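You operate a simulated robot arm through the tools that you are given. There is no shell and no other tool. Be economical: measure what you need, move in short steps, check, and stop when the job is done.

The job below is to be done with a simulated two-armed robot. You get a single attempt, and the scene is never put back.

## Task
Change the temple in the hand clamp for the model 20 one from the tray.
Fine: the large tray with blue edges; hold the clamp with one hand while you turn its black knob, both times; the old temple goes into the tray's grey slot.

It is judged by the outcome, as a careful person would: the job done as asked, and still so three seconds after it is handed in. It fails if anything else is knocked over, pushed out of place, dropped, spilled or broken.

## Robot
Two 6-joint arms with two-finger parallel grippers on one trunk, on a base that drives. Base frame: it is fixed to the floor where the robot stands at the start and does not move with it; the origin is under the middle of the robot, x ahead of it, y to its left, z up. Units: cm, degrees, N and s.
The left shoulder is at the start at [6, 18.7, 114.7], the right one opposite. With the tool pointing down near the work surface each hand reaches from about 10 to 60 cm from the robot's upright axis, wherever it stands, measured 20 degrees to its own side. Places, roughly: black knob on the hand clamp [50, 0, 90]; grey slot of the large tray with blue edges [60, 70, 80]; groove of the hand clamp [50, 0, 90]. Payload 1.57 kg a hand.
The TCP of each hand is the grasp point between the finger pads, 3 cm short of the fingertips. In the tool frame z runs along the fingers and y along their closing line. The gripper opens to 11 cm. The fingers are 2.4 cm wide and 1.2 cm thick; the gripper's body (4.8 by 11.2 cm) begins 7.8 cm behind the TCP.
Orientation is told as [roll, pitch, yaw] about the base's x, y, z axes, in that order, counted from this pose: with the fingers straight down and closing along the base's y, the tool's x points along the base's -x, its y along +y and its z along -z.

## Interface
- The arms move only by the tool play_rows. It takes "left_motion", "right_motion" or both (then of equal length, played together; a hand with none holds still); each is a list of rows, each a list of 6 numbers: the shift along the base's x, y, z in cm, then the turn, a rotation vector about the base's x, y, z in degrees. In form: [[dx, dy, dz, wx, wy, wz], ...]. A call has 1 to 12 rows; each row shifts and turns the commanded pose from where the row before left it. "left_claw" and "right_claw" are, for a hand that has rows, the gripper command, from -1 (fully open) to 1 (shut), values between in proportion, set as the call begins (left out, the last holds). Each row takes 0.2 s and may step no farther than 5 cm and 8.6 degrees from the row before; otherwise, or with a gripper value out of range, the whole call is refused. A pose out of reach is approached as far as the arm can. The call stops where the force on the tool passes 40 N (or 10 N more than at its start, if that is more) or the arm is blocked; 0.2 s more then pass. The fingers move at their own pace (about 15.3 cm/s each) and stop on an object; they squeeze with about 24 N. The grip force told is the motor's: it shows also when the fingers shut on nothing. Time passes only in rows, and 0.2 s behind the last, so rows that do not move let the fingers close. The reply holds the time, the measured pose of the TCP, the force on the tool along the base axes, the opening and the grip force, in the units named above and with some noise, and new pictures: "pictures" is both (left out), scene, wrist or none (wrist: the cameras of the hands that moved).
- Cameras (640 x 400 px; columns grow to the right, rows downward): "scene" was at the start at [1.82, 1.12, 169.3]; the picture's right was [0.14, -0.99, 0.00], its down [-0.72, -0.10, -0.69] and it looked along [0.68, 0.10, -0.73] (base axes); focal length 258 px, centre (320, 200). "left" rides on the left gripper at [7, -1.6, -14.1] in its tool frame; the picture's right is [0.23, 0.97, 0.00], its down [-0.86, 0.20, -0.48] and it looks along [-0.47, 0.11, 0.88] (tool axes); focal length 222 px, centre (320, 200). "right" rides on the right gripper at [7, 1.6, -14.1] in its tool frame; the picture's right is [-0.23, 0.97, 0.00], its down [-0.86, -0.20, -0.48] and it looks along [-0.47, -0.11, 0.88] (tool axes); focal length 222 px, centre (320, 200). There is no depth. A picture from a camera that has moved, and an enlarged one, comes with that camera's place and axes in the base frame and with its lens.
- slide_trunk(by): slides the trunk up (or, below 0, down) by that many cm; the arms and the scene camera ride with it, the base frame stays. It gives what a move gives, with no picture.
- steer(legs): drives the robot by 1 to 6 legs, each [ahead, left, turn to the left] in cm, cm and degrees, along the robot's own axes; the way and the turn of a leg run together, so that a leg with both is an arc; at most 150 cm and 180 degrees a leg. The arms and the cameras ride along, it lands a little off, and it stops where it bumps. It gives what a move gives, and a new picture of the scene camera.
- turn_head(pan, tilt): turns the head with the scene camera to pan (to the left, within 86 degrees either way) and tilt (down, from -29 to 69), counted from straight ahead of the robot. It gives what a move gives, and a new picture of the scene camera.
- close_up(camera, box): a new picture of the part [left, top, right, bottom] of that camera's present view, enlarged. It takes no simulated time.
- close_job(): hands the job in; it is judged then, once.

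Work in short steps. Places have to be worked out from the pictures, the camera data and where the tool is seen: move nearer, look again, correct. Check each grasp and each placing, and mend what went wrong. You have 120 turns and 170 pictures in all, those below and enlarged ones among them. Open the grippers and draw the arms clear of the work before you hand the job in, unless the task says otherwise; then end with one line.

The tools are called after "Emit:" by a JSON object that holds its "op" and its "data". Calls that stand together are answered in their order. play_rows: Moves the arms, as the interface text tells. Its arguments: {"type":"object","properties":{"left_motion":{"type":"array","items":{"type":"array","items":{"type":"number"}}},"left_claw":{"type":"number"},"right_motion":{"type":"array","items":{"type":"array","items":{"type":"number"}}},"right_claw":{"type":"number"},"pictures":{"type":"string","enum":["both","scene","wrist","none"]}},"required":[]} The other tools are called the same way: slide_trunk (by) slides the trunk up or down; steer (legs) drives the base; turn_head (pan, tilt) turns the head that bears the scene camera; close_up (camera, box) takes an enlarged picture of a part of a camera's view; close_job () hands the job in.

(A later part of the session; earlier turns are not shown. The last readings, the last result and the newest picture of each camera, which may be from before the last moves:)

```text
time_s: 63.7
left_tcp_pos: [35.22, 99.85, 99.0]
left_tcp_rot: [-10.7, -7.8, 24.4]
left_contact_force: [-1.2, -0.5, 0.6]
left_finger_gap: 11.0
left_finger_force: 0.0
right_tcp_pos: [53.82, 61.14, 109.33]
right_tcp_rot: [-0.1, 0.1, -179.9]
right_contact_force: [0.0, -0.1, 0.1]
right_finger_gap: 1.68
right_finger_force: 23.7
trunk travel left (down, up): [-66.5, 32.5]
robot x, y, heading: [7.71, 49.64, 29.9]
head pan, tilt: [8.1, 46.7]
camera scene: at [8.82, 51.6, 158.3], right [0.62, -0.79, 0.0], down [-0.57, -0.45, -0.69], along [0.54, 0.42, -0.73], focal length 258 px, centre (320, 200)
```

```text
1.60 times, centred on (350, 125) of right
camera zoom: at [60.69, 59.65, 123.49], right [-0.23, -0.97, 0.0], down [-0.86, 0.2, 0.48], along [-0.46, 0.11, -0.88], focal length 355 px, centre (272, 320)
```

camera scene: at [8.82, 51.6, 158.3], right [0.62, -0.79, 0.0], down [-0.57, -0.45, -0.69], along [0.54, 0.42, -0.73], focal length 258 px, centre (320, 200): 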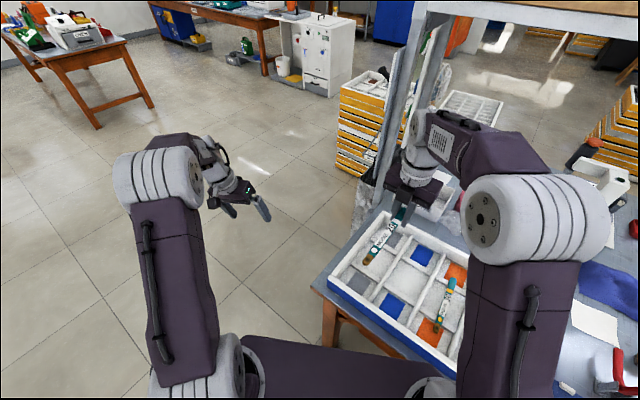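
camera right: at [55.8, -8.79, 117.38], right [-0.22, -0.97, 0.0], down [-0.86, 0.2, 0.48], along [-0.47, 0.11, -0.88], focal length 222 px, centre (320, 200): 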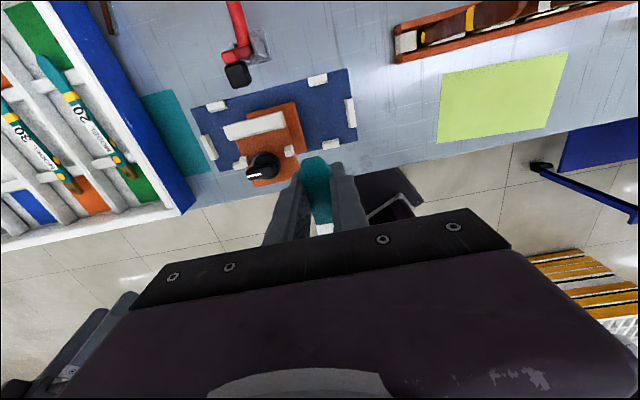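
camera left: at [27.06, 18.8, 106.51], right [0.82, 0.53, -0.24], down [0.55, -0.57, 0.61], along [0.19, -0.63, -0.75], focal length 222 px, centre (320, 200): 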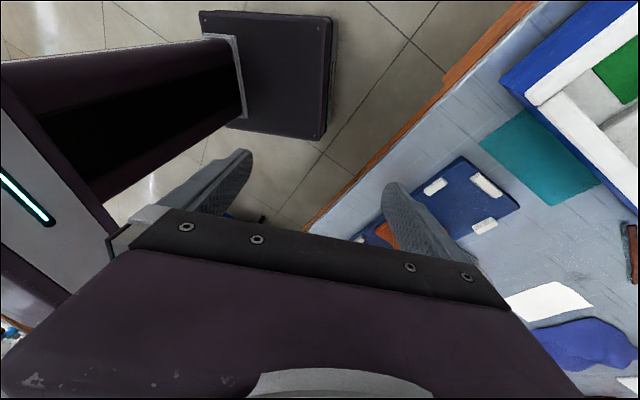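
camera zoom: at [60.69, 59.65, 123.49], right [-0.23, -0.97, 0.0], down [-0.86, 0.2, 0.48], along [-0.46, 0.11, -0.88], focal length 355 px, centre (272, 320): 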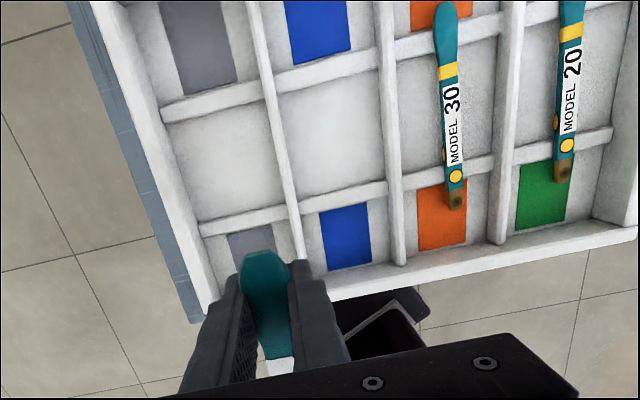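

The grey column centre is y ≈ 65.2, between ribs near x ≈ 50 and 63–64. I move the hand over that column, staying above the tray, and look closer for the rib positions.

Emit:
{"op": "play_rows", "data": {"right_motion": [[3, 1, -2, 0, 0, 0], [3, 1, -3, 0, 0, 0], [3, 1, -3, 0, 0, 0], [1, 1, -3, 0, 0, 0], [0, 0, -2, 0, 0, 0], [0, 0, 0, 0, 0, 0]], "pictures": "both"}}

Emit:
{"op": "close_up", "data": {"camera": "right", "box": [150, 0, 550, 250]}}

Emit:
{"op": "close_up", "data": {"camera": "scene", "box": [330, 190, 430, 290]}}

```text
time_s: 65.1
left_tcp_pos: [35.46, 100.0, 99.01]
left_tcp_rot: [-10.8, -7.9, 24.4]
left_contact_force: [-0.5, 0.1, -0.1]
left_finger_gap: 11.02
left_finger_force: 0.0
right_tcp_pos: [63.87, 65.34, 96.18]
right_tcp_rot: [0.1, 0.0, -179.8]
right_contact_force: [0.2, 0.4, 0.4]
right_finger_gap: 1.7
right_finger_force: 24.0
trunk travel left (down, up): [-66.5, 32.5]
robot x, y, heading: [8.47, 49.54, 29.8]
head pan, tilt: [8.1, 46.7]
camera scene: at [9.16, 51.64, 158.3], right [0.62, -0.79, 0.0], down [-0.57, -0.45, -0.69], along [0.54, 0.42, -0.73], focal length 258 px, centre (320, 200)
camera right: at [71.0, 63.76, 110.31], right [-0.23, -0.97, 0.0], down [-0.86, 0.2, 0.48], along [-0.47, 0.11, -0.88], focal length 222 px, centre (320, 200)
```

scene: 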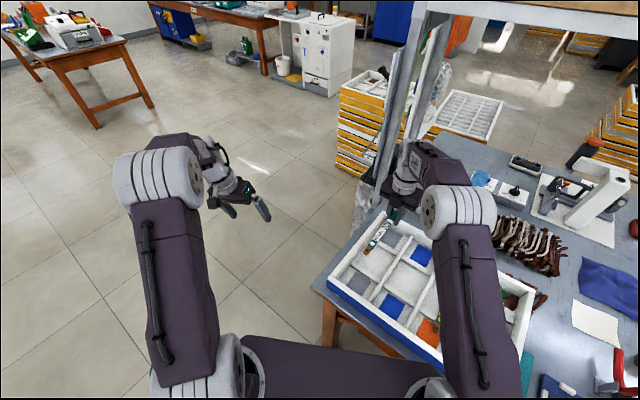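
right: 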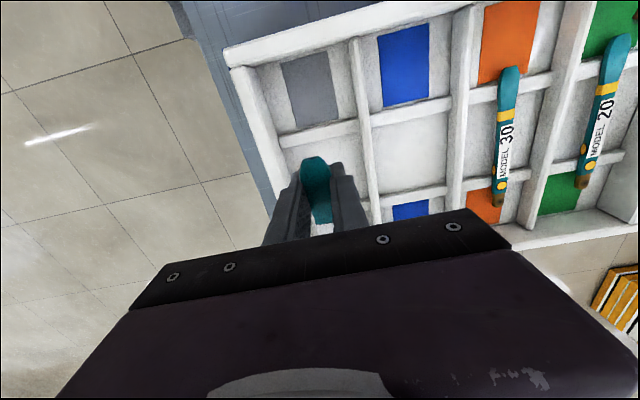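

```text
1.60 times, centred on (350, 125) of right
camera zoom: at [71.0, 63.76, 110.31], right [-0.23, -0.97, 0.0], down [-0.86, 0.2, 0.48], along [-0.47, 0.11, -0.88], focal length 355 px, centre (272, 320)
```

zoom: 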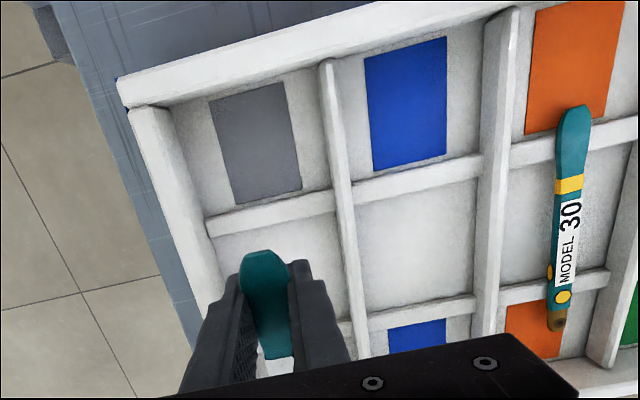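

```text
4.00 times, centred on (380, 240) of scene
camera zoom: at [9.16, 51.64, 158.3], right [0.62, -0.79, 0.0], down [-0.57, -0.45, -0.69], along [0.54, 0.42, -0.73], focal length 1031 px, centre (80, 40)
```

zoom: 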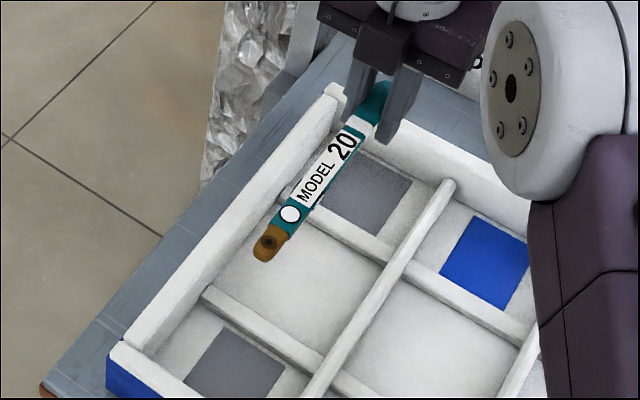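

By the wrist camera the ribs are at x ≈ 53 and 65.1, column centre y ≈ 65.4. The fingers must miss the far rib, so I'll set the hand at x ≈ 67.3, with the temple resting on both ribs. I drive 3.5 cm nearer for reach.

Emit:
{"op": "steer", "data": {"legs": [[3, -1.7, 0]]}}

```text
time_s: 66.0
left_tcp_pos: [38.54, 99.99, 99.11]
left_tcp_rot: [-10.9, -7.9, 24.5]
left_contact_force: [0.1, 1.0, -0.2]
left_finger_gap: 10.98
left_finger_force: 0.0
right_tcp_pos: [67.25, 65.41, 96.31]
right_tcp_rot: [0.0, 0.2, -179.9]
right_contact_force: [-0.3, -0.2, -0.2]
right_finger_gap: 1.7
right_finger_force: 23.3
trunk travel left (down, up): [-66.5, 32.5]
robot x, y, heading: [11.78, 49.54, 30.2]
head pan, tilt: [8.1, 46.7]
camera scene: at [12.19, 51.64, 158.3], right [0.62, -0.79, 0.0], down [-0.57, -0.45, -0.69], along [0.54, 0.42, -0.73], focal length 258 px, centre (320, 200)
```

scene: 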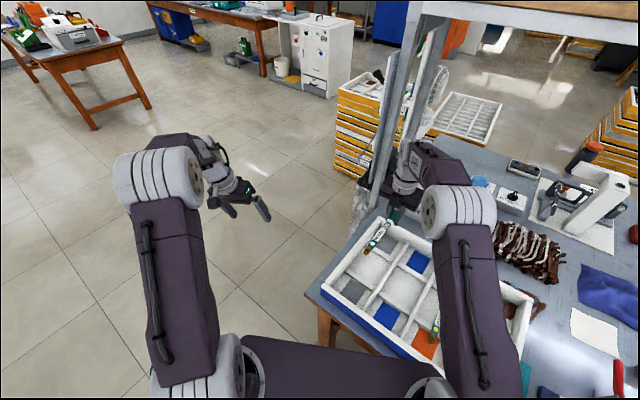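

The hand is exactly over the wanted spot. I lower to z ≈ 87 and look.

Emit:
{"op": "play_rows", "data": {"right_motion": [[0, 0, -3, 0, 0, 0], [0, 0, -3, 0, 0, 0], [0, 0, -3, 0, 0, 0], [0, 0, 0, 0, 0, 0]], "pictures": "wrist"}}

Emit:
{"op": "close_up", "data": {"camera": "scene", "box": [310, 190, 430, 310]}}

```text
time_s: 67.0
left_tcp_pos: [38.85, 100.03, 98.96]
left_tcp_rot: [-10.9, -7.8, 24.4]
left_contact_force: [-0.3, 0.1, -0.5]
left_finger_gap: 10.99
left_finger_force: 0.0
right_tcp_pos: [67.43, 65.2, 87.4]
right_tcp_rot: [0.0, 0.2, -179.9]
right_contact_force: [0.5, 0.0, -1.0]
right_finger_gap: 1.68
right_finger_force: 24.2
trunk travel left (down, up): [-66.5, 32.5]
robot x, y, heading: [11.5, 49.74, 29.7]
head pan, tilt: [8.1, 46.7]
camera right: at [74.38, 63.68, 101.41], right [-0.23, -0.97, 0.0], down [-0.86, 0.2, 0.48], along [-0.47, 0.11, -0.88], focal length 222 px, centre (320, 200)
```

right: 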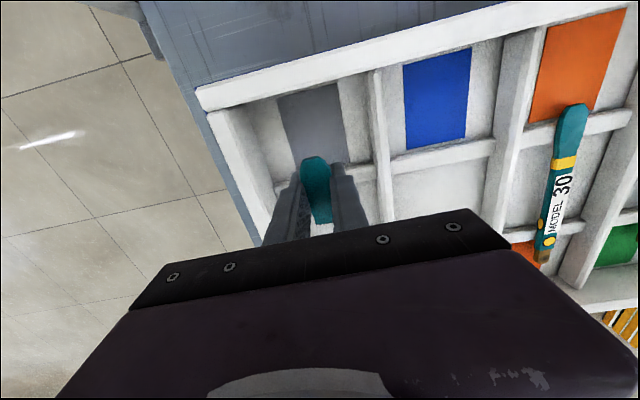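

```text
3.33 times, centred on (370, 250) of scene
camera zoom: at [12.47, 51.65, 158.3], right [0.62, -0.79, 0.0], down [-0.57, -0.45, -0.69], along [0.54, 0.42, -0.73], focal length 859 px, centre (153, 33)
```

zoom: 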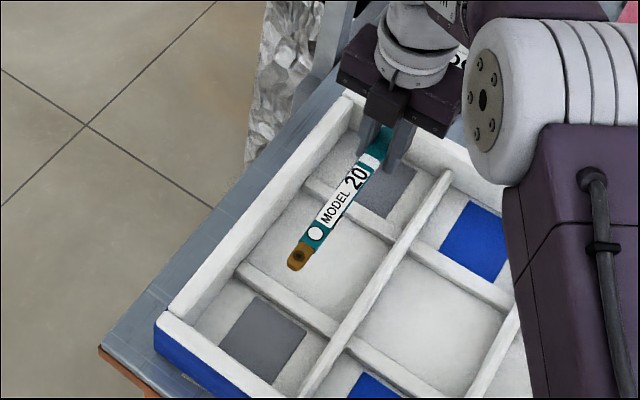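

Clear. I shift 0.3 cm outward to keep the fingers off the rib and lower step by step, watching the force.

Emit:
{"op": "play_rows", "data": {"right_motion": [[0.3, 0.1, -2, 0, 0, 0], [0, 0, -1.5, 0, 0, 0], [0, 0, -1, 0, 0, 0], [0, 0, 0, 0, 0, 0]], "pictures": "wrist"}}

Emit:
{"op": "close_up", "data": {"camera": "scene", "box": [330, 200, 430, 300]}}

```text
time_s: 68.0
left_tcp_pos: [38.8, 100.06, 98.96]
left_tcp_rot: [-10.8, -7.7, 24.4]
left_contact_force: [-0.1, -0.5, 0.1]
left_finger_gap: 11.01
left_finger_force: 0.0
right_tcp_pos: [67.8, 65.43, 82.67]
right_tcp_rot: [0.0, 0.0, -179.9]
right_contact_force: [0.2, -0.1, 0.5]
right_finger_gap: 1.7
right_finger_force: 23.7
trunk travel left (down, up): [-66.5, 32.5]
robot x, y, heading: [11.64, 49.82, 30.2]
head pan, tilt: [8.1, 46.7]
camera right: at [74.67, 63.88, 96.84], right [-0.23, -0.97, 0.0], down [-0.86, 0.2, 0.48], along [-0.47, 0.11, -0.88], focal length 222 px, centre (320, 200)
```

right: 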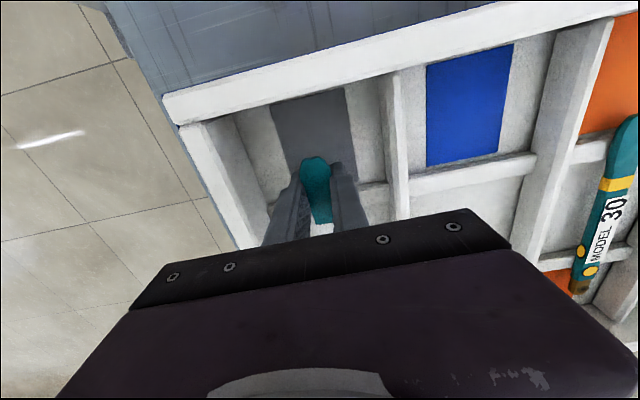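

```text
4.00 times, centred on (380, 250) of scene
camera zoom: at [12.59, 51.66, 158.3], right [0.62, -0.79, 0.0], down [-0.57, -0.45, -0.69], along [0.54, 0.42, -0.73], focal length 1031 px, centre (80, 0)
```

zoom: 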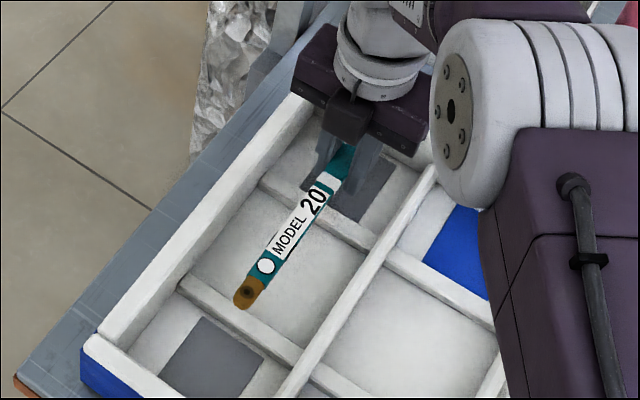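

The brown end would only just reach the near rib (≈ x 50.4). I shift back 0.5 cm and set it down gently; then I can regrip it in the middle, between the ribs, and centre it.

Emit:
{"op": "play_rows", "data": {"right_motion": [[-0.55, 0, 0, 0, 0, 0], [0, 0, -0.5, 0, 0, 0], [0, 0, -0.4, 0, 0, 0], [0, 0, -0.3, 0, 0, 0], [0, 0, 0, 0, 0, 0]], "pictures": "none"}}

Emit:
{"op": "close_up", "data": {"camera": "scene", "box": [330, 200, 430, 300]}}

```text
time_s: 69.2
left_tcp_pos: [38.93, 99.91, 98.97]
left_tcp_rot: [-10.8, -7.8, 24.5]
left_contact_force: [0.4, -1.0, 0.9]
left_finger_gap: 10.99
left_finger_force: 0.2
right_tcp_pos: [67.25, 65.42, 81.48]
right_tcp_rot: [-0.1, 0.0, -179.8]
right_contact_force: [-0.1, -0.1, -0.4]
right_finger_gap: 1.67
right_finger_force: 23.6
trunk travel left (down, up): [-66.5, 32.5]
robot x, y, heading: [11.65, 49.9, 30.0]
head pan, tilt: [8.1, 46.7]
```

```text
4.00 times, centred on (380, 250) of scene
camera zoom: at [12.6, 51.66, 158.3], right [0.62, -0.79, 0.0], down [-0.57, -0.45, -0.69], along [0.54, 0.42, -0.73], focal length 1031 px, centre (80, 0)
```

zoom: 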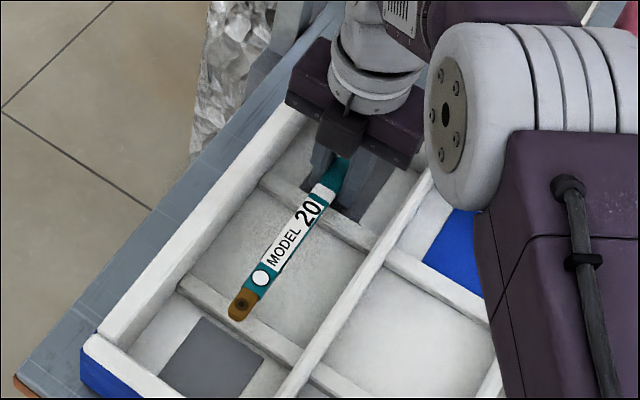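

Emit:
{"op": "play_rows", "data": {"right_motion": [[0, 0, -0.25, 0, 0, 0], [0, 0, -0.25, 0, 0, 0], [0, 0, -0.2, 0, 0, 0], [0, 0, 0, 0, 0, 0]], "pictures": "none"}}

Emit:
{"op": "close_up", "data": {"camera": "scene", "box": [330, 200, 430, 300]}}

```text
time_s: 70.2
left_tcp_pos: [38.8, 100.06, 98.96]
left_tcp_rot: [-10.8, -7.8, 24.4]
left_contact_force: [0.9, 0.0, 0.4]
left_finger_gap: 11.01
left_finger_force: 0.0
right_tcp_pos: [67.18, 65.37, 80.78]
right_tcp_rot: [0.0, 0.0, -180.0]
right_contact_force: [-0.4, -0.3, 1.4]
right_finger_gap: 1.7
right_finger_force: 23.7
trunk travel left (down, up): [-66.5, 32.5]
robot x, y, heading: [11.41, 49.69, 30.3]
head pan, tilt: [8.1, 46.7]
```

```text
4.00 times, centred on (380, 250) of scene
camera zoom: at [12.57, 51.65, 158.3], right [0.62, -0.79, 0.0], down [-0.57, -0.45, -0.69], along [0.54, 0.42, -0.73], focal length 1031 px, centre (80, 0)
```

zoom: 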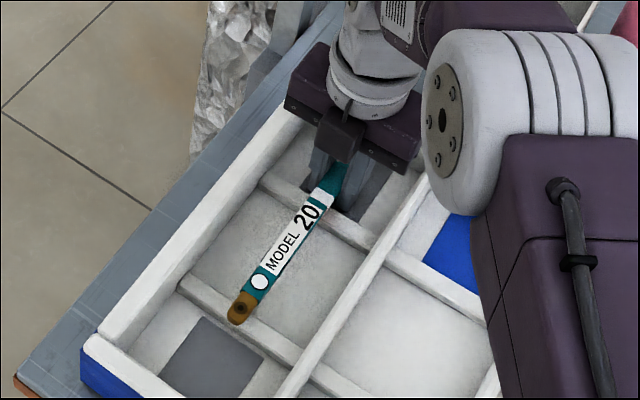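

Slight upward force: near contact. I lower 0.2 cm more and open just enough to release.

Emit:
{"op": "play_rows", "data": {"right_motion": [[0, 0, -0.2, 0, 0, 0], [0, 0, 0, 0, 0, 0]], "pictures": "none"}}

Emit:
{"op": "play_rows", "data": {"right_motion": [[0, 0, 0, 0, 0, 0], [0, 0, 0, 0, 0, 0]], "right_claw": 0.35, "pictures": "none"}}

Emit:
{"op": "play_rows", "data": {"right_motion": [[0, 0, 3, 0, 0, 0], [0, 0, 3, 0, 0, 0], [0, 0, 3, 0, 0, 0], [0, 0, 3, 0, 0, 0]], "pictures": "wrist"}}

Emit:
{"op": "close_up", "data": {"camera": "scene", "box": [330, 200, 430, 300]}}

```text
time_s: 70.8
left_tcp_pos: [38.73, 99.95, 99.03]
left_tcp_rot: [-10.8, -7.9, 24.5]
left_contact_force: [-0.3, 0.5, 0.5]
left_finger_gap: 11.0
left_finger_force: 0.1
right_tcp_pos: [67.12, 65.41, 81.0]
right_tcp_rot: [-0.2, 0.3, -179.9]
right_contact_force: [2.5, -1.3, 16.6]
right_finger_gap: 1.67
right_finger_force: 23.6
trunk travel left (down, up): [-66.5, 32.5]
robot x, y, heading: [11.74, 49.56, 30.3]
head pan, tilt: [8.1, 46.7]
```

```text
time_s: 71.4
left_tcp_pos: [38.68, 100.11, 98.96]
left_tcp_rot: [-10.9, -7.9, 24.5]
left_contact_force: [-0.9, 0.4, 0.1]
left_finger_gap: 11.02
left_finger_force: 0.0
right_tcp_pos: [67.06, 65.76, 80.76]
right_tcp_rot: [-0.2, 0.4, -179.9]
right_contact_force: [4.4, 12.4, 23.7]
right_finger_gap: 2.48
right_finger_force: 0.1
trunk travel left (down, up): [-66.5, 32.5]
robot x, y, heading: [11.78, 49.39, 30.0]
head pan, tilt: [8.1, 46.7]
```

```text
time_s: 72.4
left_tcp_pos: [38.73, 99.96, 99.1]
left_tcp_rot: [-10.8, -7.8, 24.4]
left_contact_force: [-0.8, 0.0, 0.2]
left_finger_gap: 11.0
left_finger_force: 0.1
right_tcp_pos: [67.05, 65.42, 92.55]
right_tcp_rot: [0.1, -0.1, -179.9]
right_contact_force: [-0.5, 0.5, -0.2]
right_finger_gap: 3.58
right_finger_force: 0.0
trunk travel left (down, up): [-66.5, 32.5]
robot x, y, heading: [11.61, 49.57, 30.1]
head pan, tilt: [8.1, 46.7]
camera right: at [74.03, 63.86, 106.74], right [-0.23, -0.97, 0.0], down [-0.86, 0.2, 0.48], along [-0.47, 0.11, -0.88], focal length 222 px, centre (320, 200)
```

right: 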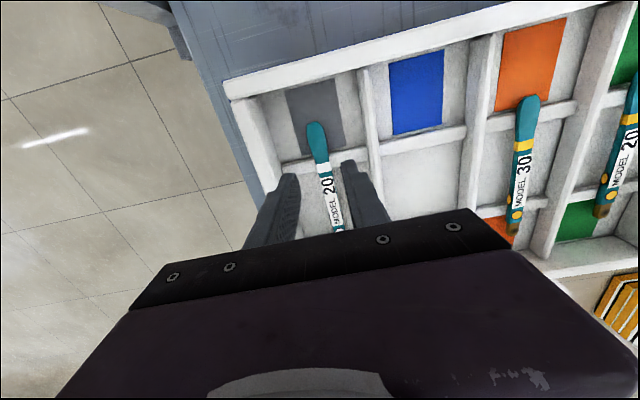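

```text
4.00 times, centred on (380, 250) of scene
camera zoom: at [12.48, 51.63, 158.29], right [0.62, -0.79, 0.0], down [-0.57, -0.45, -0.69], along [0.54, 0.42, -0.73], focal length 1031 px, centre (80, 0)
```

zoom: 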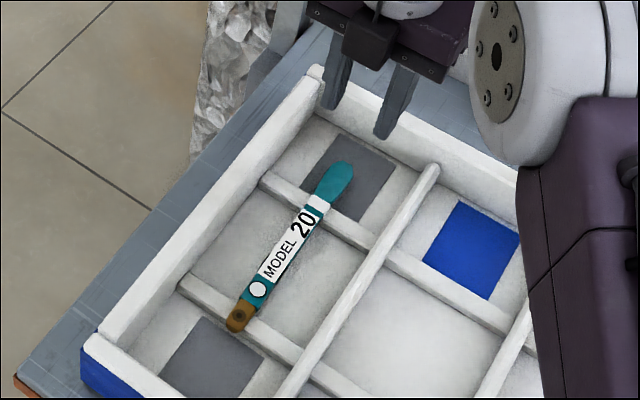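

The old temple lies on both ribs in the grey column but sits about 1.7 cm off the way the others lie. I regrip it near the middle and shift it toward me.

Emit:
{"op": "play_rows", "data": {"right_motion": [[-3.5, -0.1, 0, 0, 0, 0], [-3.5, -0.1, -3, 0, 0, 0], [0, 0, -3, 0, 0, 0], [0, 0, -2.5, 0, 0, 0], [0, 0, -2, 0, 0, 0], [0, 0, 0, 0, 0, 0]], "pictures": "wrist"}}

```text
time_s: 73.8
left_tcp_pos: [38.86, 99.94, 98.96]
left_tcp_rot: [-10.8, -7.7, 24.4]
left_contact_force: [-0.3, 0.5, -0.2]
left_finger_gap: 11.02
left_finger_force: 0.0
right_tcp_pos: [60.23, 65.34, 82.02]
right_tcp_rot: [0.0, 0.0, -179.9]
right_contact_force: [-0.6, 0.3, 0.1]
right_finger_gap: 3.6
right_finger_force: 0.2
trunk travel left (down, up): [-66.5, 32.5]
robot x, y, heading: [11.59, 49.52, 30.2]
head pan, tilt: [8.1, 46.7]
camera right: at [67.17, 63.66, 96.21], right [-0.23, -0.97, 0.0], down [-0.86, 0.2, 0.48], along [-0.47, 0.11, -0.88], focal length 222 px, centre (320, 200)
```

right: 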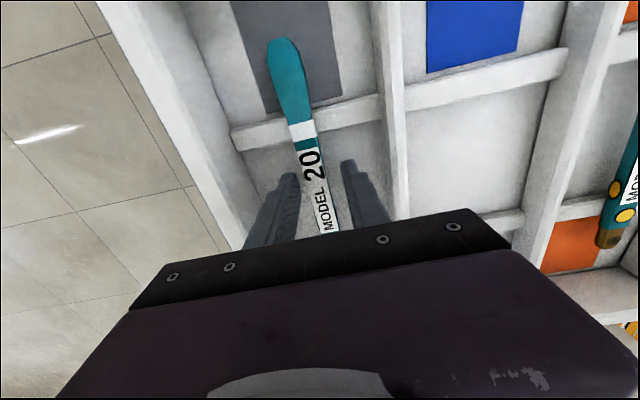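

Well straddled. Close, lift slightly, shift 1.7 cm toward me, and lower.

Emit:
{"op": "play_rows", "data": {"right_motion": [[0, 0, 0, 0, 0, 0], [0, 0, 0, 0, 0, 0], [0, 0, 0.4, 0, 0, 0], [0, 0, 0.5, 0, 0, 0], [-0.8, 0, 0, 0, 0, 0], [-0.8, 0, 0, 0, 0, 0], [0, 0, -0.4, 0, 0, 0], [0, 0, -0.4, 0, 0, 0], [0, 0, 0, 0, 0, 0]], "right_claw": 1, "pictures": "none"}}

Emit:
{"op": "play_rows", "data": {"right_motion": [[0, 0, 0, 0, 0, 0], [0, 0, 0, 0, 0, 0]], "right_claw": 0.35, "pictures": "none"}}

Emit:
{"op": "play_rows", "data": {"right_motion": [[0, 0, 3, 0, 0, 0], [0, 0, 4, 0, 0, 0], [0, 0, 4, 0, 0, 0], [0, 0, 4, 0, 0, 0], [0, 0, 4, 0, 0, 0]], "pictures": "wrist"}}

Emit:
{"op": "close_up", "data": {"camera": "scene", "box": [320, 200, 440, 320]}}

```text
time_s: 75.8
left_tcp_pos: [38.83, 99.91, 99.0]
left_tcp_rot: [-10.8, -7.8, 24.3]
left_contact_force: [1.1, 0.1, -0.1]
left_finger_gap: 10.96
left_finger_force: 0.1
right_tcp_pos: [58.63, 65.27, 82.19]
right_tcp_rot: [0.0, 0.0, -179.9]
right_contact_force: [0.0, 0.4, -0.3]
right_finger_gap: 1.72
right_finger_force: 23.6
trunk travel left (down, up): [-66.5, 32.5]
robot x, y, heading: [11.48, 49.75, 30.5]
head pan, tilt: [8.1, 46.7]
```

```text
time_s: 76.4
left_tcp_pos: [38.91, 100.04, 99.0]
left_tcp_rot: [-10.9, -7.8, 24.4]
left_contact_force: [-0.1, 0.4, -0.2]
left_finger_gap: 11.0
left_finger_force: 0.1
right_tcp_pos: [58.58, 65.3, 82.12]
right_tcp_rot: [0.0, -0.1, -179.9]
right_contact_force: [0.5, -0.4, 0.3]
right_finger_gap: 3.55
right_finger_force: 0.0
trunk travel left (down, up): [-66.5, 32.5]
robot x, y, heading: [11.46, 49.92, 30.1]
head pan, tilt: [8.1, 46.7]
```

```text
time_s: 77.6
left_tcp_pos: [38.88, 100.01, 99.02]
left_tcp_rot: [-10.7, -7.8, 24.3]
left_contact_force: [0.0, 0.0, 0.8]
left_finger_gap: 11.0
left_finger_force: 0.1
right_tcp_pos: [58.59, 65.27, 101.12]
right_tcp_rot: [0.0, 0.0, -179.9]
right_contact_force: [-0.2, 0.6, 0.4]
right_finger_gap: 3.58
right_finger_force: 0.0
trunk travel left (down, up): [-66.5, 32.5]
robot x, y, heading: [11.51, 49.61, 30.0]
head pan, tilt: [8.1, 46.7]
camera right: at [65.55, 63.71, 115.4], right [-0.23, -0.97, 0.0], down [-0.86, 0.2, 0.48], along [-0.47, 0.11, -0.88], focal length 222 px, centre (320, 200)
```

right: 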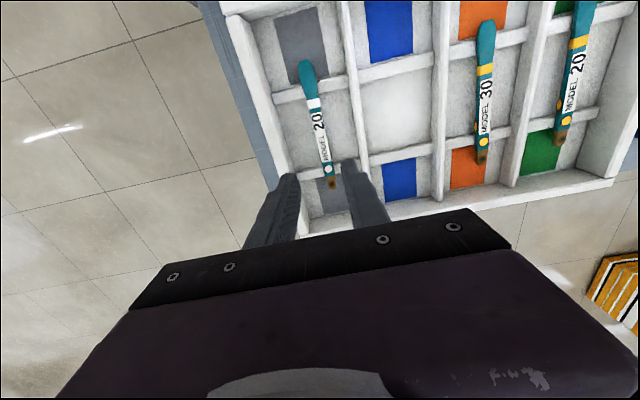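

```text
3.33 times, centred on (380, 260) of scene
camera zoom: at [12.51, 51.63, 158.29], right [0.62, -0.79, 0.0], down [-0.57, -0.45, -0.69], along [0.54, 0.42, -0.73], focal length 859 px, centre (120, 0)
```

zoom: 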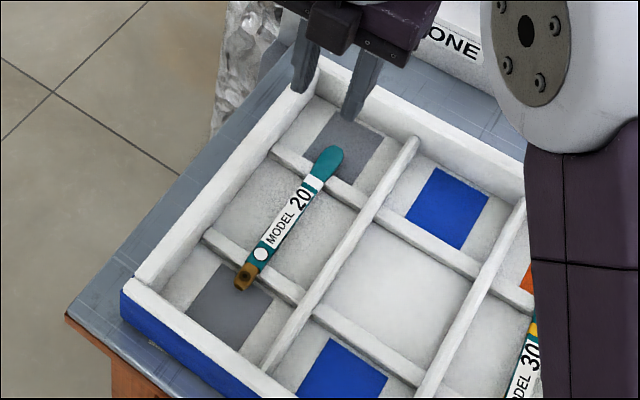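

The old temple lies neatly in the grey column like the others. Now I drive back right about 35 cm so the right hand comes over the fresh model 20 in the green column.

Emit:
{"op": "steer", "data": {"legs": [[-17.4, -30.1, 0]]}}

Emit:
{"op": "close_up", "data": {"camera": "right", "box": [160, 0, 500, 212]}}

```text
time_s: 79.8
left_tcp_pos: [38.98, 65.35, 98.93]
left_tcp_rot: [-10.8, -7.8, 24.4]
left_contact_force: [-0.5, -0.6, 0.2]
left_finger_gap: 11.0
left_finger_force: 0.0
right_tcp_pos: [58.77, 30.68, 101.14]
right_tcp_rot: [0.0, 0.1, -179.9]
right_contact_force: [-0.2, -0.1, 0.6]
right_finger_gap: 3.58
right_finger_force: 0.0
trunk travel left (down, up): [-66.5, 32.5]
robot x, y, heading: [11.69, 14.83, 30.4]
head pan, tilt: [8.1, 46.7]
camera scene: at [12.71, 16.94, 158.3], right [0.62, -0.79, 0.0], down [-0.57, -0.45, -0.69], along [0.54, 0.42, -0.73], focal length 258 px, centre (320, 200)
```

scene: 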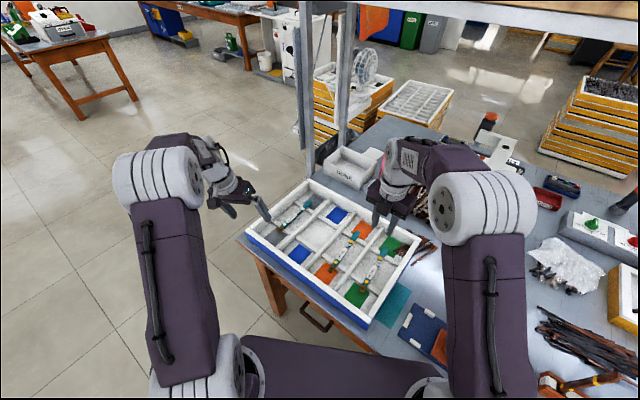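

```text
1.88 times, centred on (330, 106) of right
camera zoom: at [65.73, 29.06, 115.32], right [-0.23, -0.97, 0.0], down [-0.86, 0.2, 0.48], along [-0.47, 0.11, -0.88], focal length 418 px, centre (301, 377)
```

zoom: 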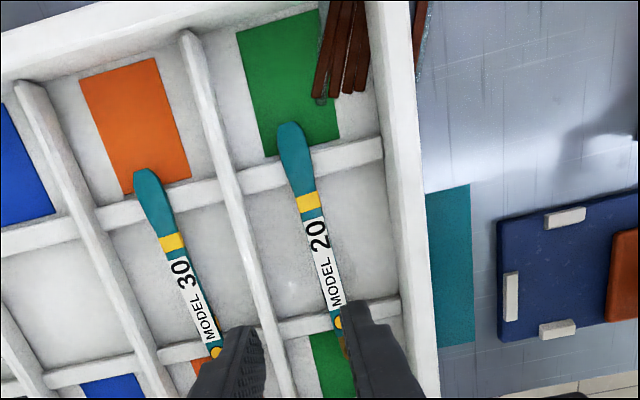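

The fresh temple lies at y ≈ 29.4 near x = 62.5, slightly angled (~3°); the far rib is at x ≈ 64.6. I go to (62.6, 29.4), turn 3°, and lower to check.

Emit:
{"op": "play_rows", "data": {"right_motion": [[2, -0.7, -3, 0, 0, 3], [1.85, -0.6, -4, 0, 0, 0], [0, 0, -4, 0, 0, 0], [0, 0, -3, 0, 0, 0], [0, 0, 0, 0, 0, 0]], "pictures": "wrist"}}

Emit:
{"op": "close_up", "data": {"camera": "right", "box": [220, 60, 420, 230]}}

```text
time_s: 81.0
left_tcp_pos: [38.87, 65.31, 98.85]
left_tcp_rot: [-10.8, -7.8, 24.3]
left_contact_force: [-0.2, -0.7, -1.3]
left_finger_gap: 10.98
left_finger_force: 0.1
right_tcp_pos: [62.65, 29.18, 87.13]
right_tcp_rot: [0.0, 0.0, -176.9]
right_contact_force: [0.4, 0.3, 0.0]
right_finger_gap: 3.59
right_finger_force: 0.0
trunk travel left (down, up): [-66.5, 32.5]
robot x, y, heading: [11.51, 15.04, 30.0]
head pan, tilt: [8.1, 46.7]
camera right: at [69.63, 28.01, 101.24], right [-0.17, -0.98, 0.0], down [-0.87, 0.15, 0.48], along [-0.47, 0.08, -0.88], focal length 222 px, centre (320, 200)
```

right: 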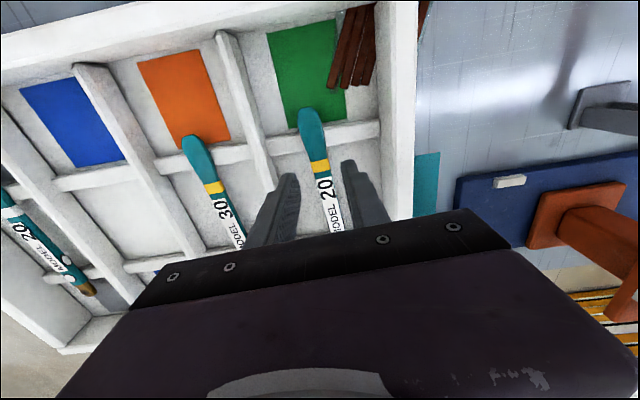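

```text
2.35 times, centred on (320, 145) of right
camera zoom: at [69.63, 28.01, 101.24], right [-0.17, -0.98, 0.0], down [-0.87, 0.15, 0.48], along [-0.47, 0.08, -0.88], focal length 523 px, centre (320, 329)
```

zoom: 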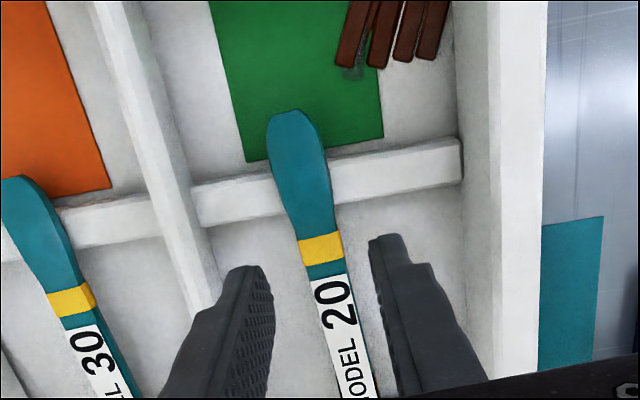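

Centred on the temple. I shift 0.2 cm off the rib, lower to z ≈ 81.9 and grip.

Emit:
{"op": "play_rows", "data": {"right_motion": [[-0.2, 0, -2.5, 0, 0, 0], [0, 0, -1.7, 0, 0, 0], [0, 0, -1, 0, 0, 0], [0, 0, 0, 0, 0, 0]], "pictures": "none"}}

Emit:
{"op": "play_rows", "data": {"right_motion": [[0, 0, 0, 0, 0, 0], [0, 0, 0, 0, 0, 0], [0, 0, 0, 0, 0, 0]], "right_claw": 1, "pictures": "none"}}

Emit:
{"op": "play_rows", "data": {"right_motion": [[0, 0, 2, 0, 0, 0], [0, 0, 4, 0, 0, 0], [0, 0, 4, 0, 0, 0], [0, 0, 4, 0, 0, 0], [0, 0, 4, 0, 0, 0], [0, 0, 4, 0, 0, 0], [0, 0, 3, 0, 0, -3]], "pictures": "both"}}

```text
time_s: 82.0
left_tcp_pos: [38.87, 65.16, 98.89]
left_tcp_rot: [-10.8, -7.8, 24.4]
left_contact_force: [-0.9, -0.6, -0.1]
left_finger_gap: 10.98
left_finger_force: 0.0
right_tcp_pos: [62.55, 29.23, 81.93]
right_tcp_rot: [0.0, 0.1, -177.0]
right_contact_force: [-0.7, -0.3, 5.9]
right_finger_gap: 3.56
right_finger_force: 0.5
trunk travel left (down, up): [-66.5, 32.5]
robot x, y, heading: [11.65, 15.07, 30.2]
head pan, tilt: [8.1, 46.7]
```

```text
time_s: 82.8
left_tcp_pos: [39.05, 65.08, 98.97]
left_tcp_rot: [-10.7, -7.9, 24.4]
left_contact_force: [-0.1, -0.2, -0.2]
left_finger_gap: 11.0
left_finger_force: 0.1
right_tcp_pos: [62.53, 29.11, 81.94]
right_tcp_rot: [-0.1, 0.1, -177.0]
right_contact_force: [1.9, -3.4, 8.3]
right_finger_gap: 1.7
right_finger_force: 23.5
trunk travel left (down, up): [-66.5, 32.5]
robot x, y, heading: [11.75, 15.04, 30.2]
head pan, tilt: [8.1, 46.7]
```

```text
time_s: 84.5
left_tcp_pos: [38.94, 65.26, 98.97]
left_tcp_rot: [-10.8, -7.8, 24.5]
left_contact_force: [0.2, -1.0, 0.6]
left_finger_gap: 11.01
left_finger_force: 0.1
right_tcp_pos: [62.48, 29.32, 107.02]
right_tcp_rot: [-0.1, 0.0, -179.9]
right_contact_force: [-0.3, 0.4, 0.0]
right_finger_gap: 1.69
right_finger_force: 24.3
trunk travel left (down, up): [-66.5, 32.5]
robot x, y, heading: [11.59, 15.06, 30.1]
head pan, tilt: [8.1, 46.7]
camera scene: at [12.67, 16.89, 158.29], right [0.62, -0.79, 0.0], down [-0.57, -0.45, -0.69], along [0.54, 0.42, -0.73], focal length 258 px, centre (320, 200)
camera right: at [69.41, 27.77, 121.19], right [-0.22, -0.97, 0.0], down [-0.86, 0.2, 0.48], along [-0.47, 0.11, -0.88], focal length 222 px, centre (320, 200)
```

scene: 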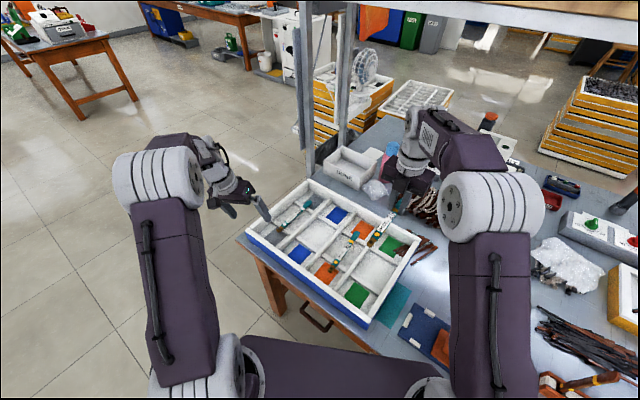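
right: 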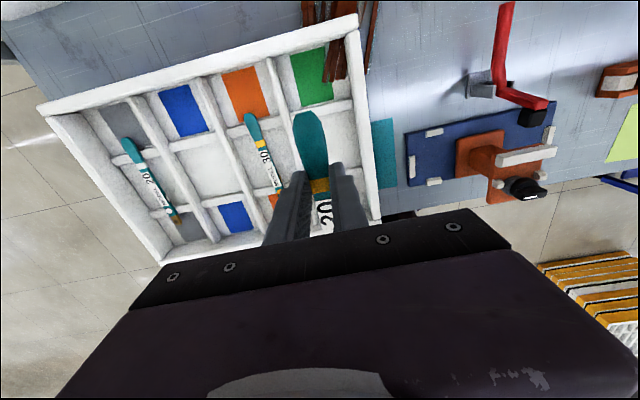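

The fresh temple is held. I drive back to the clamp station and then turn the hand −90° to line it up with the groove.

Emit:
{"op": "steer", "data": {"legs": [[-24.4, -25.1, 0]]}}

Emit:
{"op": "play_rows", "data": {"right_motion": [[-0.5, -0.5, 0, 0, 0, -7.5], [-0.5, -0.5, 0, 0, 0, -7.5], [-0.5, -0.5, 0, 0, 0, -7.5], [-0.5, -0.5, 0, 0, 0, -7.5], [0, 0, 0, 0, 0, -7.5], [0, 0, 0, 0, 0, -7.5], [0, 0, 0, 0, 0, -7.5], [0, 0, 0, 0, 0, -7.5], [0, 0, 0, 0, 0, -7.5], [0, 0, 0, 0, 0, -7.5], [0, 0, 0, 0, 0, -7.5], [0, 0, 0, 0, 0, -7.5]], "pictures": "both"}}

Emit:
{"op": "close_up", "data": {"camera": "right", "box": [220, 60, 420, 230]}}

```text
time_s: 86.7
left_tcp_pos: [30.51, 31.53, 98.98]
left_tcp_rot: [-10.7, -7.8, 24.4]
left_contact_force: [0.7, 0.0, -0.3]
left_finger_gap: 11.03
left_finger_force: 0.1
right_tcp_pos: [54.01, -4.46, 107.0]
right_tcp_rot: [0.0, 0.0, -179.9]
right_contact_force: [-0.1, 0.3, -0.5]
right_finger_gap: 1.71
right_finger_force: 23.5
trunk travel left (down, up): [-66.5, 32.5]
robot x, y, heading: [2.9, -18.63, 30.1]
head pan, tilt: [8.1, 46.7]
camera scene: at [4.31, -16.85, 158.3], right [0.62, -0.79, 0.0], down [-0.57, -0.45, -0.69], along [0.54, 0.42, -0.73], focal length 258 px, centre (320, 200)
```

scene: 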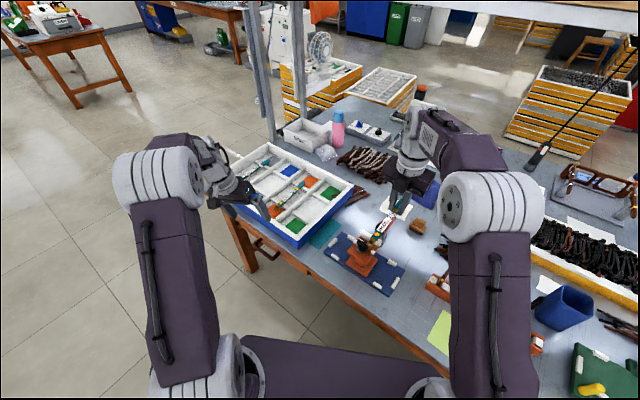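

```text
time_s: 89.3
left_tcp_pos: [30.54, 31.52, 98.92]
left_tcp_rot: [-10.8, -7.8, 24.5]
left_contact_force: [-0.1, -1.0, 0.1]
left_finger_gap: 11.01
left_finger_force: 0.0
right_tcp_pos: [52.04, -6.43, 106.93]
right_tcp_rot: [0.0, -0.1, 90.1]
right_contact_force: [0.0, -0.9, -0.5]
right_finger_gap: 1.71
right_finger_force: 23.8
trunk travel left (down, up): [-66.5, 32.5]
robot x, y, heading: [3.8, -18.91, 30.0]
head pan, tilt: [8.1, 46.7]
camera scene: at [4.3, -16.89, 158.3], right [0.62, -0.79, 0.0], down [-0.57, -0.45, -0.69], along [0.54, 0.42, -0.73], focal length 258 px, centre (320, 200)
camera right: at [50.42, -13.4, 121.16], right [-0.97, 0.23, 0.0], down [0.2, 0.86, 0.48], along [0.11, 0.47, -0.88], focal length 222 px, centre (320, 200)
```

scene: 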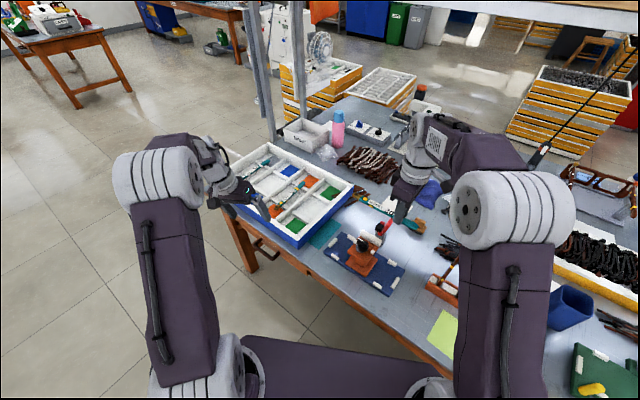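
right: 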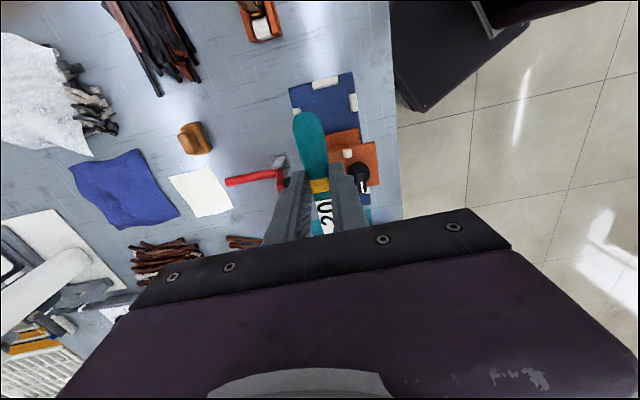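

```text
2.35 times, centred on (320, 145) of right
camera zoom: at [50.42, -13.4, 121.16], right [-0.97, 0.23, 0.0], down [0.2, 0.86, 0.48], along [0.11, 0.47, -0.88], focal length 523 px, centre (320, 329)
```

zoom: 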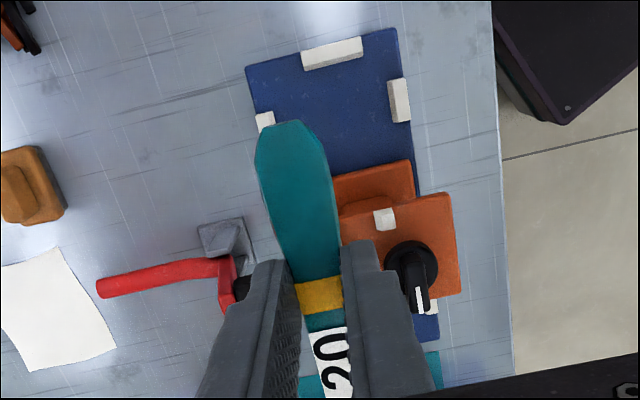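

The temple hangs as expected (tip 5.35 cm beyond the hand). The old one sat at hand x = 50.85; the flange and jaw end at y ≈ −3.6, so I align at (50.85, −5.3) and lower above the groove to look.

Emit:
{"op": "play_rows", "data": {"right_motion": [[-0.6, 0.6, -3, 0, 0, 0], [-0.6, 0.5, -3, 0, 0, 0], [0, 0, -4, 0, 0, 0], [0, 0, -3.4, 0, 0, 0], [0, 0, 0, 0, 0, 0]], "pictures": "wrist"}}

Emit:
{"op": "close_up", "data": {"camera": "right", "box": [220, 100, 420, 240]}}

Emit:
{"op": "close_up", "data": {"camera": "scene", "box": [320, 180, 430, 300]}}

```text
time_s: 90.5
left_tcp_pos: [30.53, 31.41, 98.91]
left_tcp_rot: [-10.8, -7.8, 24.5]
left_contact_force: [-0.5, 0.5, 0.6]
left_finger_gap: 10.98
left_finger_force: 0.0
right_tcp_pos: [50.79, -5.45, 93.6]
right_tcp_rot: [0.1, 0.0, 90.1]
right_contact_force: [-0.6, -1.0, -0.3]
right_finger_gap: 1.72
right_finger_force: 23.8
trunk travel left (down, up): [-66.5, 32.5]
robot x, y, heading: [3.2, -18.71, 30.1]
head pan, tilt: [8.1, 46.7]
camera right: at [49.12, -12.31, 107.72], right [-0.97, 0.23, 0.0], down [0.2, 0.86, 0.48], along [0.11, 0.47, -0.88], focal length 222 px, centre (320, 200)
```

right: 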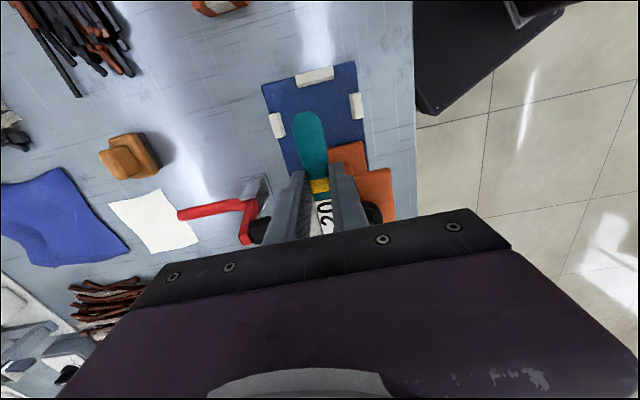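

```text
2.86 times, centred on (320, 170) of right
camera zoom: at [49.12, -12.31, 107.72], right [-0.97, 0.23, 0.0], down [0.2, 0.86, 0.48], along [0.11, 0.47, -0.88], focal length 635 px, centre (320, 286)
```

zoom: 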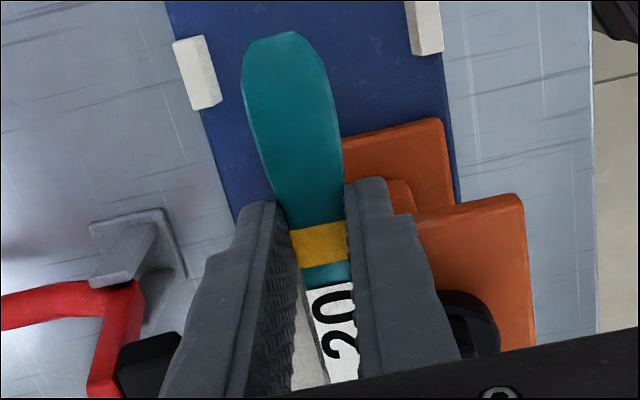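

```text
3.33 times, centred on (375, 240) of scene
camera zoom: at [4.24, -16.92, 158.3], right [0.62, -0.79, 0.0], down [-0.57, -0.45, -0.69], along [0.54, 0.42, -0.73], focal length 859 px, centre (137, 67)
```

zoom: 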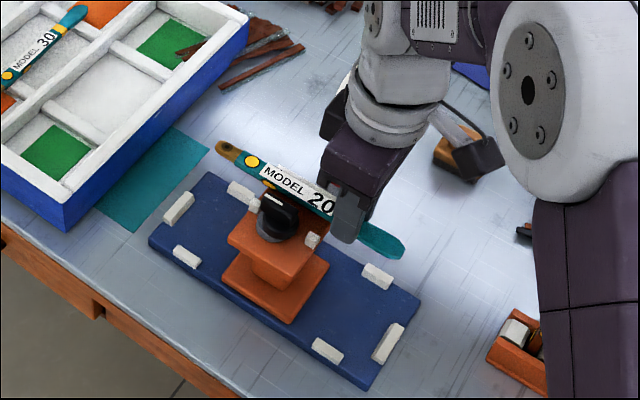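

The temple is parallel above the groove and in line. I lower slowly to where it should seat (TCP ≈ 89.7), watching the force.

Emit:
{"op": "play_rows", "data": {"right_motion": [[0.05, 0.1, -1.5, 0, 0, 0], [0, 0, -1.2, 0, 0, 0], [0, 0, -0.5, 0, 0, 0], [0, 0, 0, 0, 0, 0]], "pictures": "none"}}

Emit:
{"op": "close_up", "data": {"camera": "scene", "box": [335, 195, 415, 280]}}

```text
time_s: 91.5
left_tcp_pos: [30.38, 31.41, 99.0]
left_tcp_rot: [-10.9, -7.8, 24.4]
left_contact_force: [0.4, 0.3, 0.2]
left_finger_gap: 11.01
left_finger_force: 0.0
right_tcp_pos: [50.78, -5.25, 90.31]
right_tcp_rot: [-0.3, -0.1, 90.1]
right_contact_force: [2.4, 2.4, 13.1]
right_finger_gap: 1.71
right_finger_force: 23.8
trunk travel left (down, up): [-66.5, 32.5]
robot x, y, heading: [3.85, -19.01, 30.0]
head pan, tilt: [8.1, 46.7]
```

```text
4.71 times, centred on (375, 238) of scene
camera zoom: at [4.11, -16.94, 158.3], right [0.62, -0.79, 0.0], down [-0.57, -0.45, -0.69], along [0.54, 0.42, -0.73], focal length 1213 px, centre (61, 24)
```

zoom: 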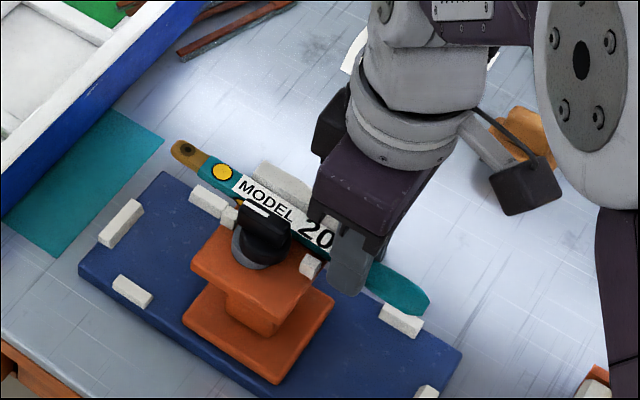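

Contact at 90.3 with 13 N. Before letting go I check from the wrist camera whether the temple is in the groove.

Emit:
{"op": "play_rows", "data": {"right_motion": [[0, 0, 0.15, 0, 0, 0], [0, 0, 0, 0, 0, 0]], "pictures": "none"}}

Emit:
{"op": "close_up", "data": {"camera": "right", "box": [240, 120, 400, 240]}}

Emit:
{"op": "close_up", "data": {"camera": "left", "box": [0, 60, 260, 230]}}

```text
time_s: 92.1
left_tcp_pos: [30.58, 31.46, 99.02]
left_tcp_rot: [-10.8, -7.8, 24.4]
left_contact_force: [-0.7, -1.1, 0.5]
left_finger_gap: 11.01
left_finger_force: 0.1
right_tcp_pos: [50.93, -5.33, 90.43]
right_tcp_rot: [0.1, 0.1, 90.1]
right_contact_force: [1.0, 0.9, 4.2]
right_finger_gap: 1.72
right_finger_force: 23.6
trunk travel left (down, up): [-66.5, 32.5]
robot x, y, heading: [3.4, -18.61, 30.1]
head pan, tilt: [8.1, 46.7]
```

```text
3.33 times, centred on (320, 180) of right
camera zoom: at [49.26, -12.2, 104.64], right [-0.97, 0.23, 0.0], down [0.2, 0.86, 0.48], along [0.11, 0.46, -0.88], focal length 740 px, centre (320, 267)
```

zoom: 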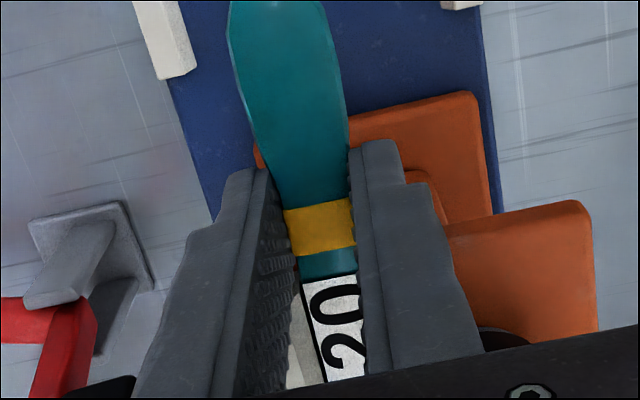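

```text
2.35 times, centred on (130, 145) of left
camera zoom: at [22.01, 28.8, 112.0], right [-0.58, 0.79, -0.21], down [0.6, 0.59, 0.54], along [0.55, 0.19, -0.81], focal length 523 px, centre (767, 329)
```

zoom: 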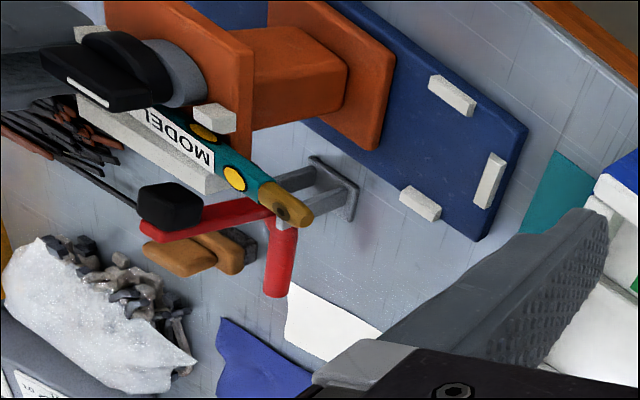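

From the left camera the temple lies between the white jaw and the blocks, like the old one did. I open just enough to release it and look again.

Emit:
{"op": "play_rows", "data": {"right_motion": [[0, 0, 0, 0, 0, 0], [0, 0, 0, 0, 0, 0], [0, 0, 0, 0, 0, 0]], "right_claw": 0.5, "pictures": "none"}}

Emit:
{"op": "close_up", "data": {"camera": "left", "box": [0, 60, 200, 190]}}

Emit:
{"op": "close_up", "data": {"camera": "right", "box": [240, 120, 400, 240]}}

```text
time_s: 92.9
left_tcp_pos: [30.62, 31.43, 98.86]
left_tcp_rot: [-10.9, -7.8, 24.4]
left_contact_force: [0.9, 0.3, 0.7]
left_finger_gap: 10.98
left_finger_force: 0.1
right_tcp_pos: [51.0, -5.29, 90.55]
right_tcp_rot: [0.0, 0.1, 90.1]
right_contact_force: [-1.5, -0.1, -0.3]
right_finger_gap: 2.75
right_finger_force: 0.0
trunk travel left (down, up): [-66.5, 32.5]
robot x, y, heading: [3.22, -18.89, 30.1]
head pan, tilt: [8.1, 46.7]
```

```text
3.08 times, centred on (100, 125) of left
camera zoom: at [22.05, 28.79, 112.01], right [-0.58, 0.79, -0.21], down [0.6, 0.59, 0.54], along [0.55, 0.19, -0.81], focal length 684 px, centre (997, 431)
```

zoom: 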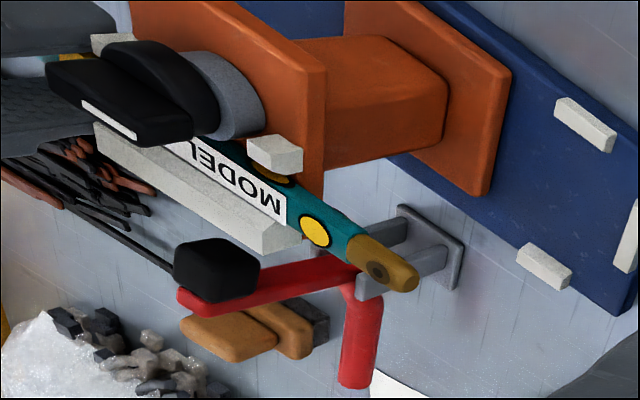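

```text
3.33 times, centred on (320, 180) of right
camera zoom: at [49.31, -12.19, 104.67], right [-0.97, 0.23, 0.0], down [0.2, 0.86, 0.48], along [0.11, 0.47, -0.88], focal length 740 px, centre (320, 267)
```

zoom: 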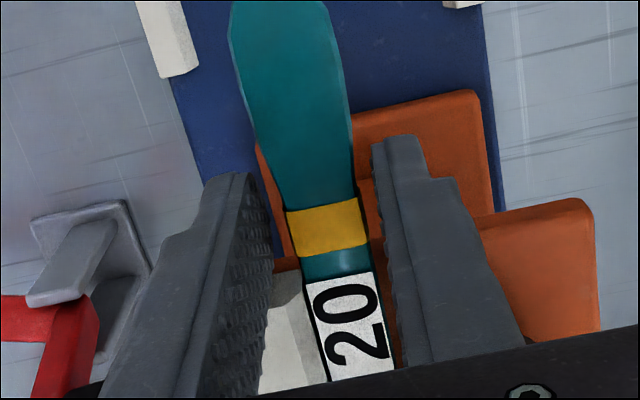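

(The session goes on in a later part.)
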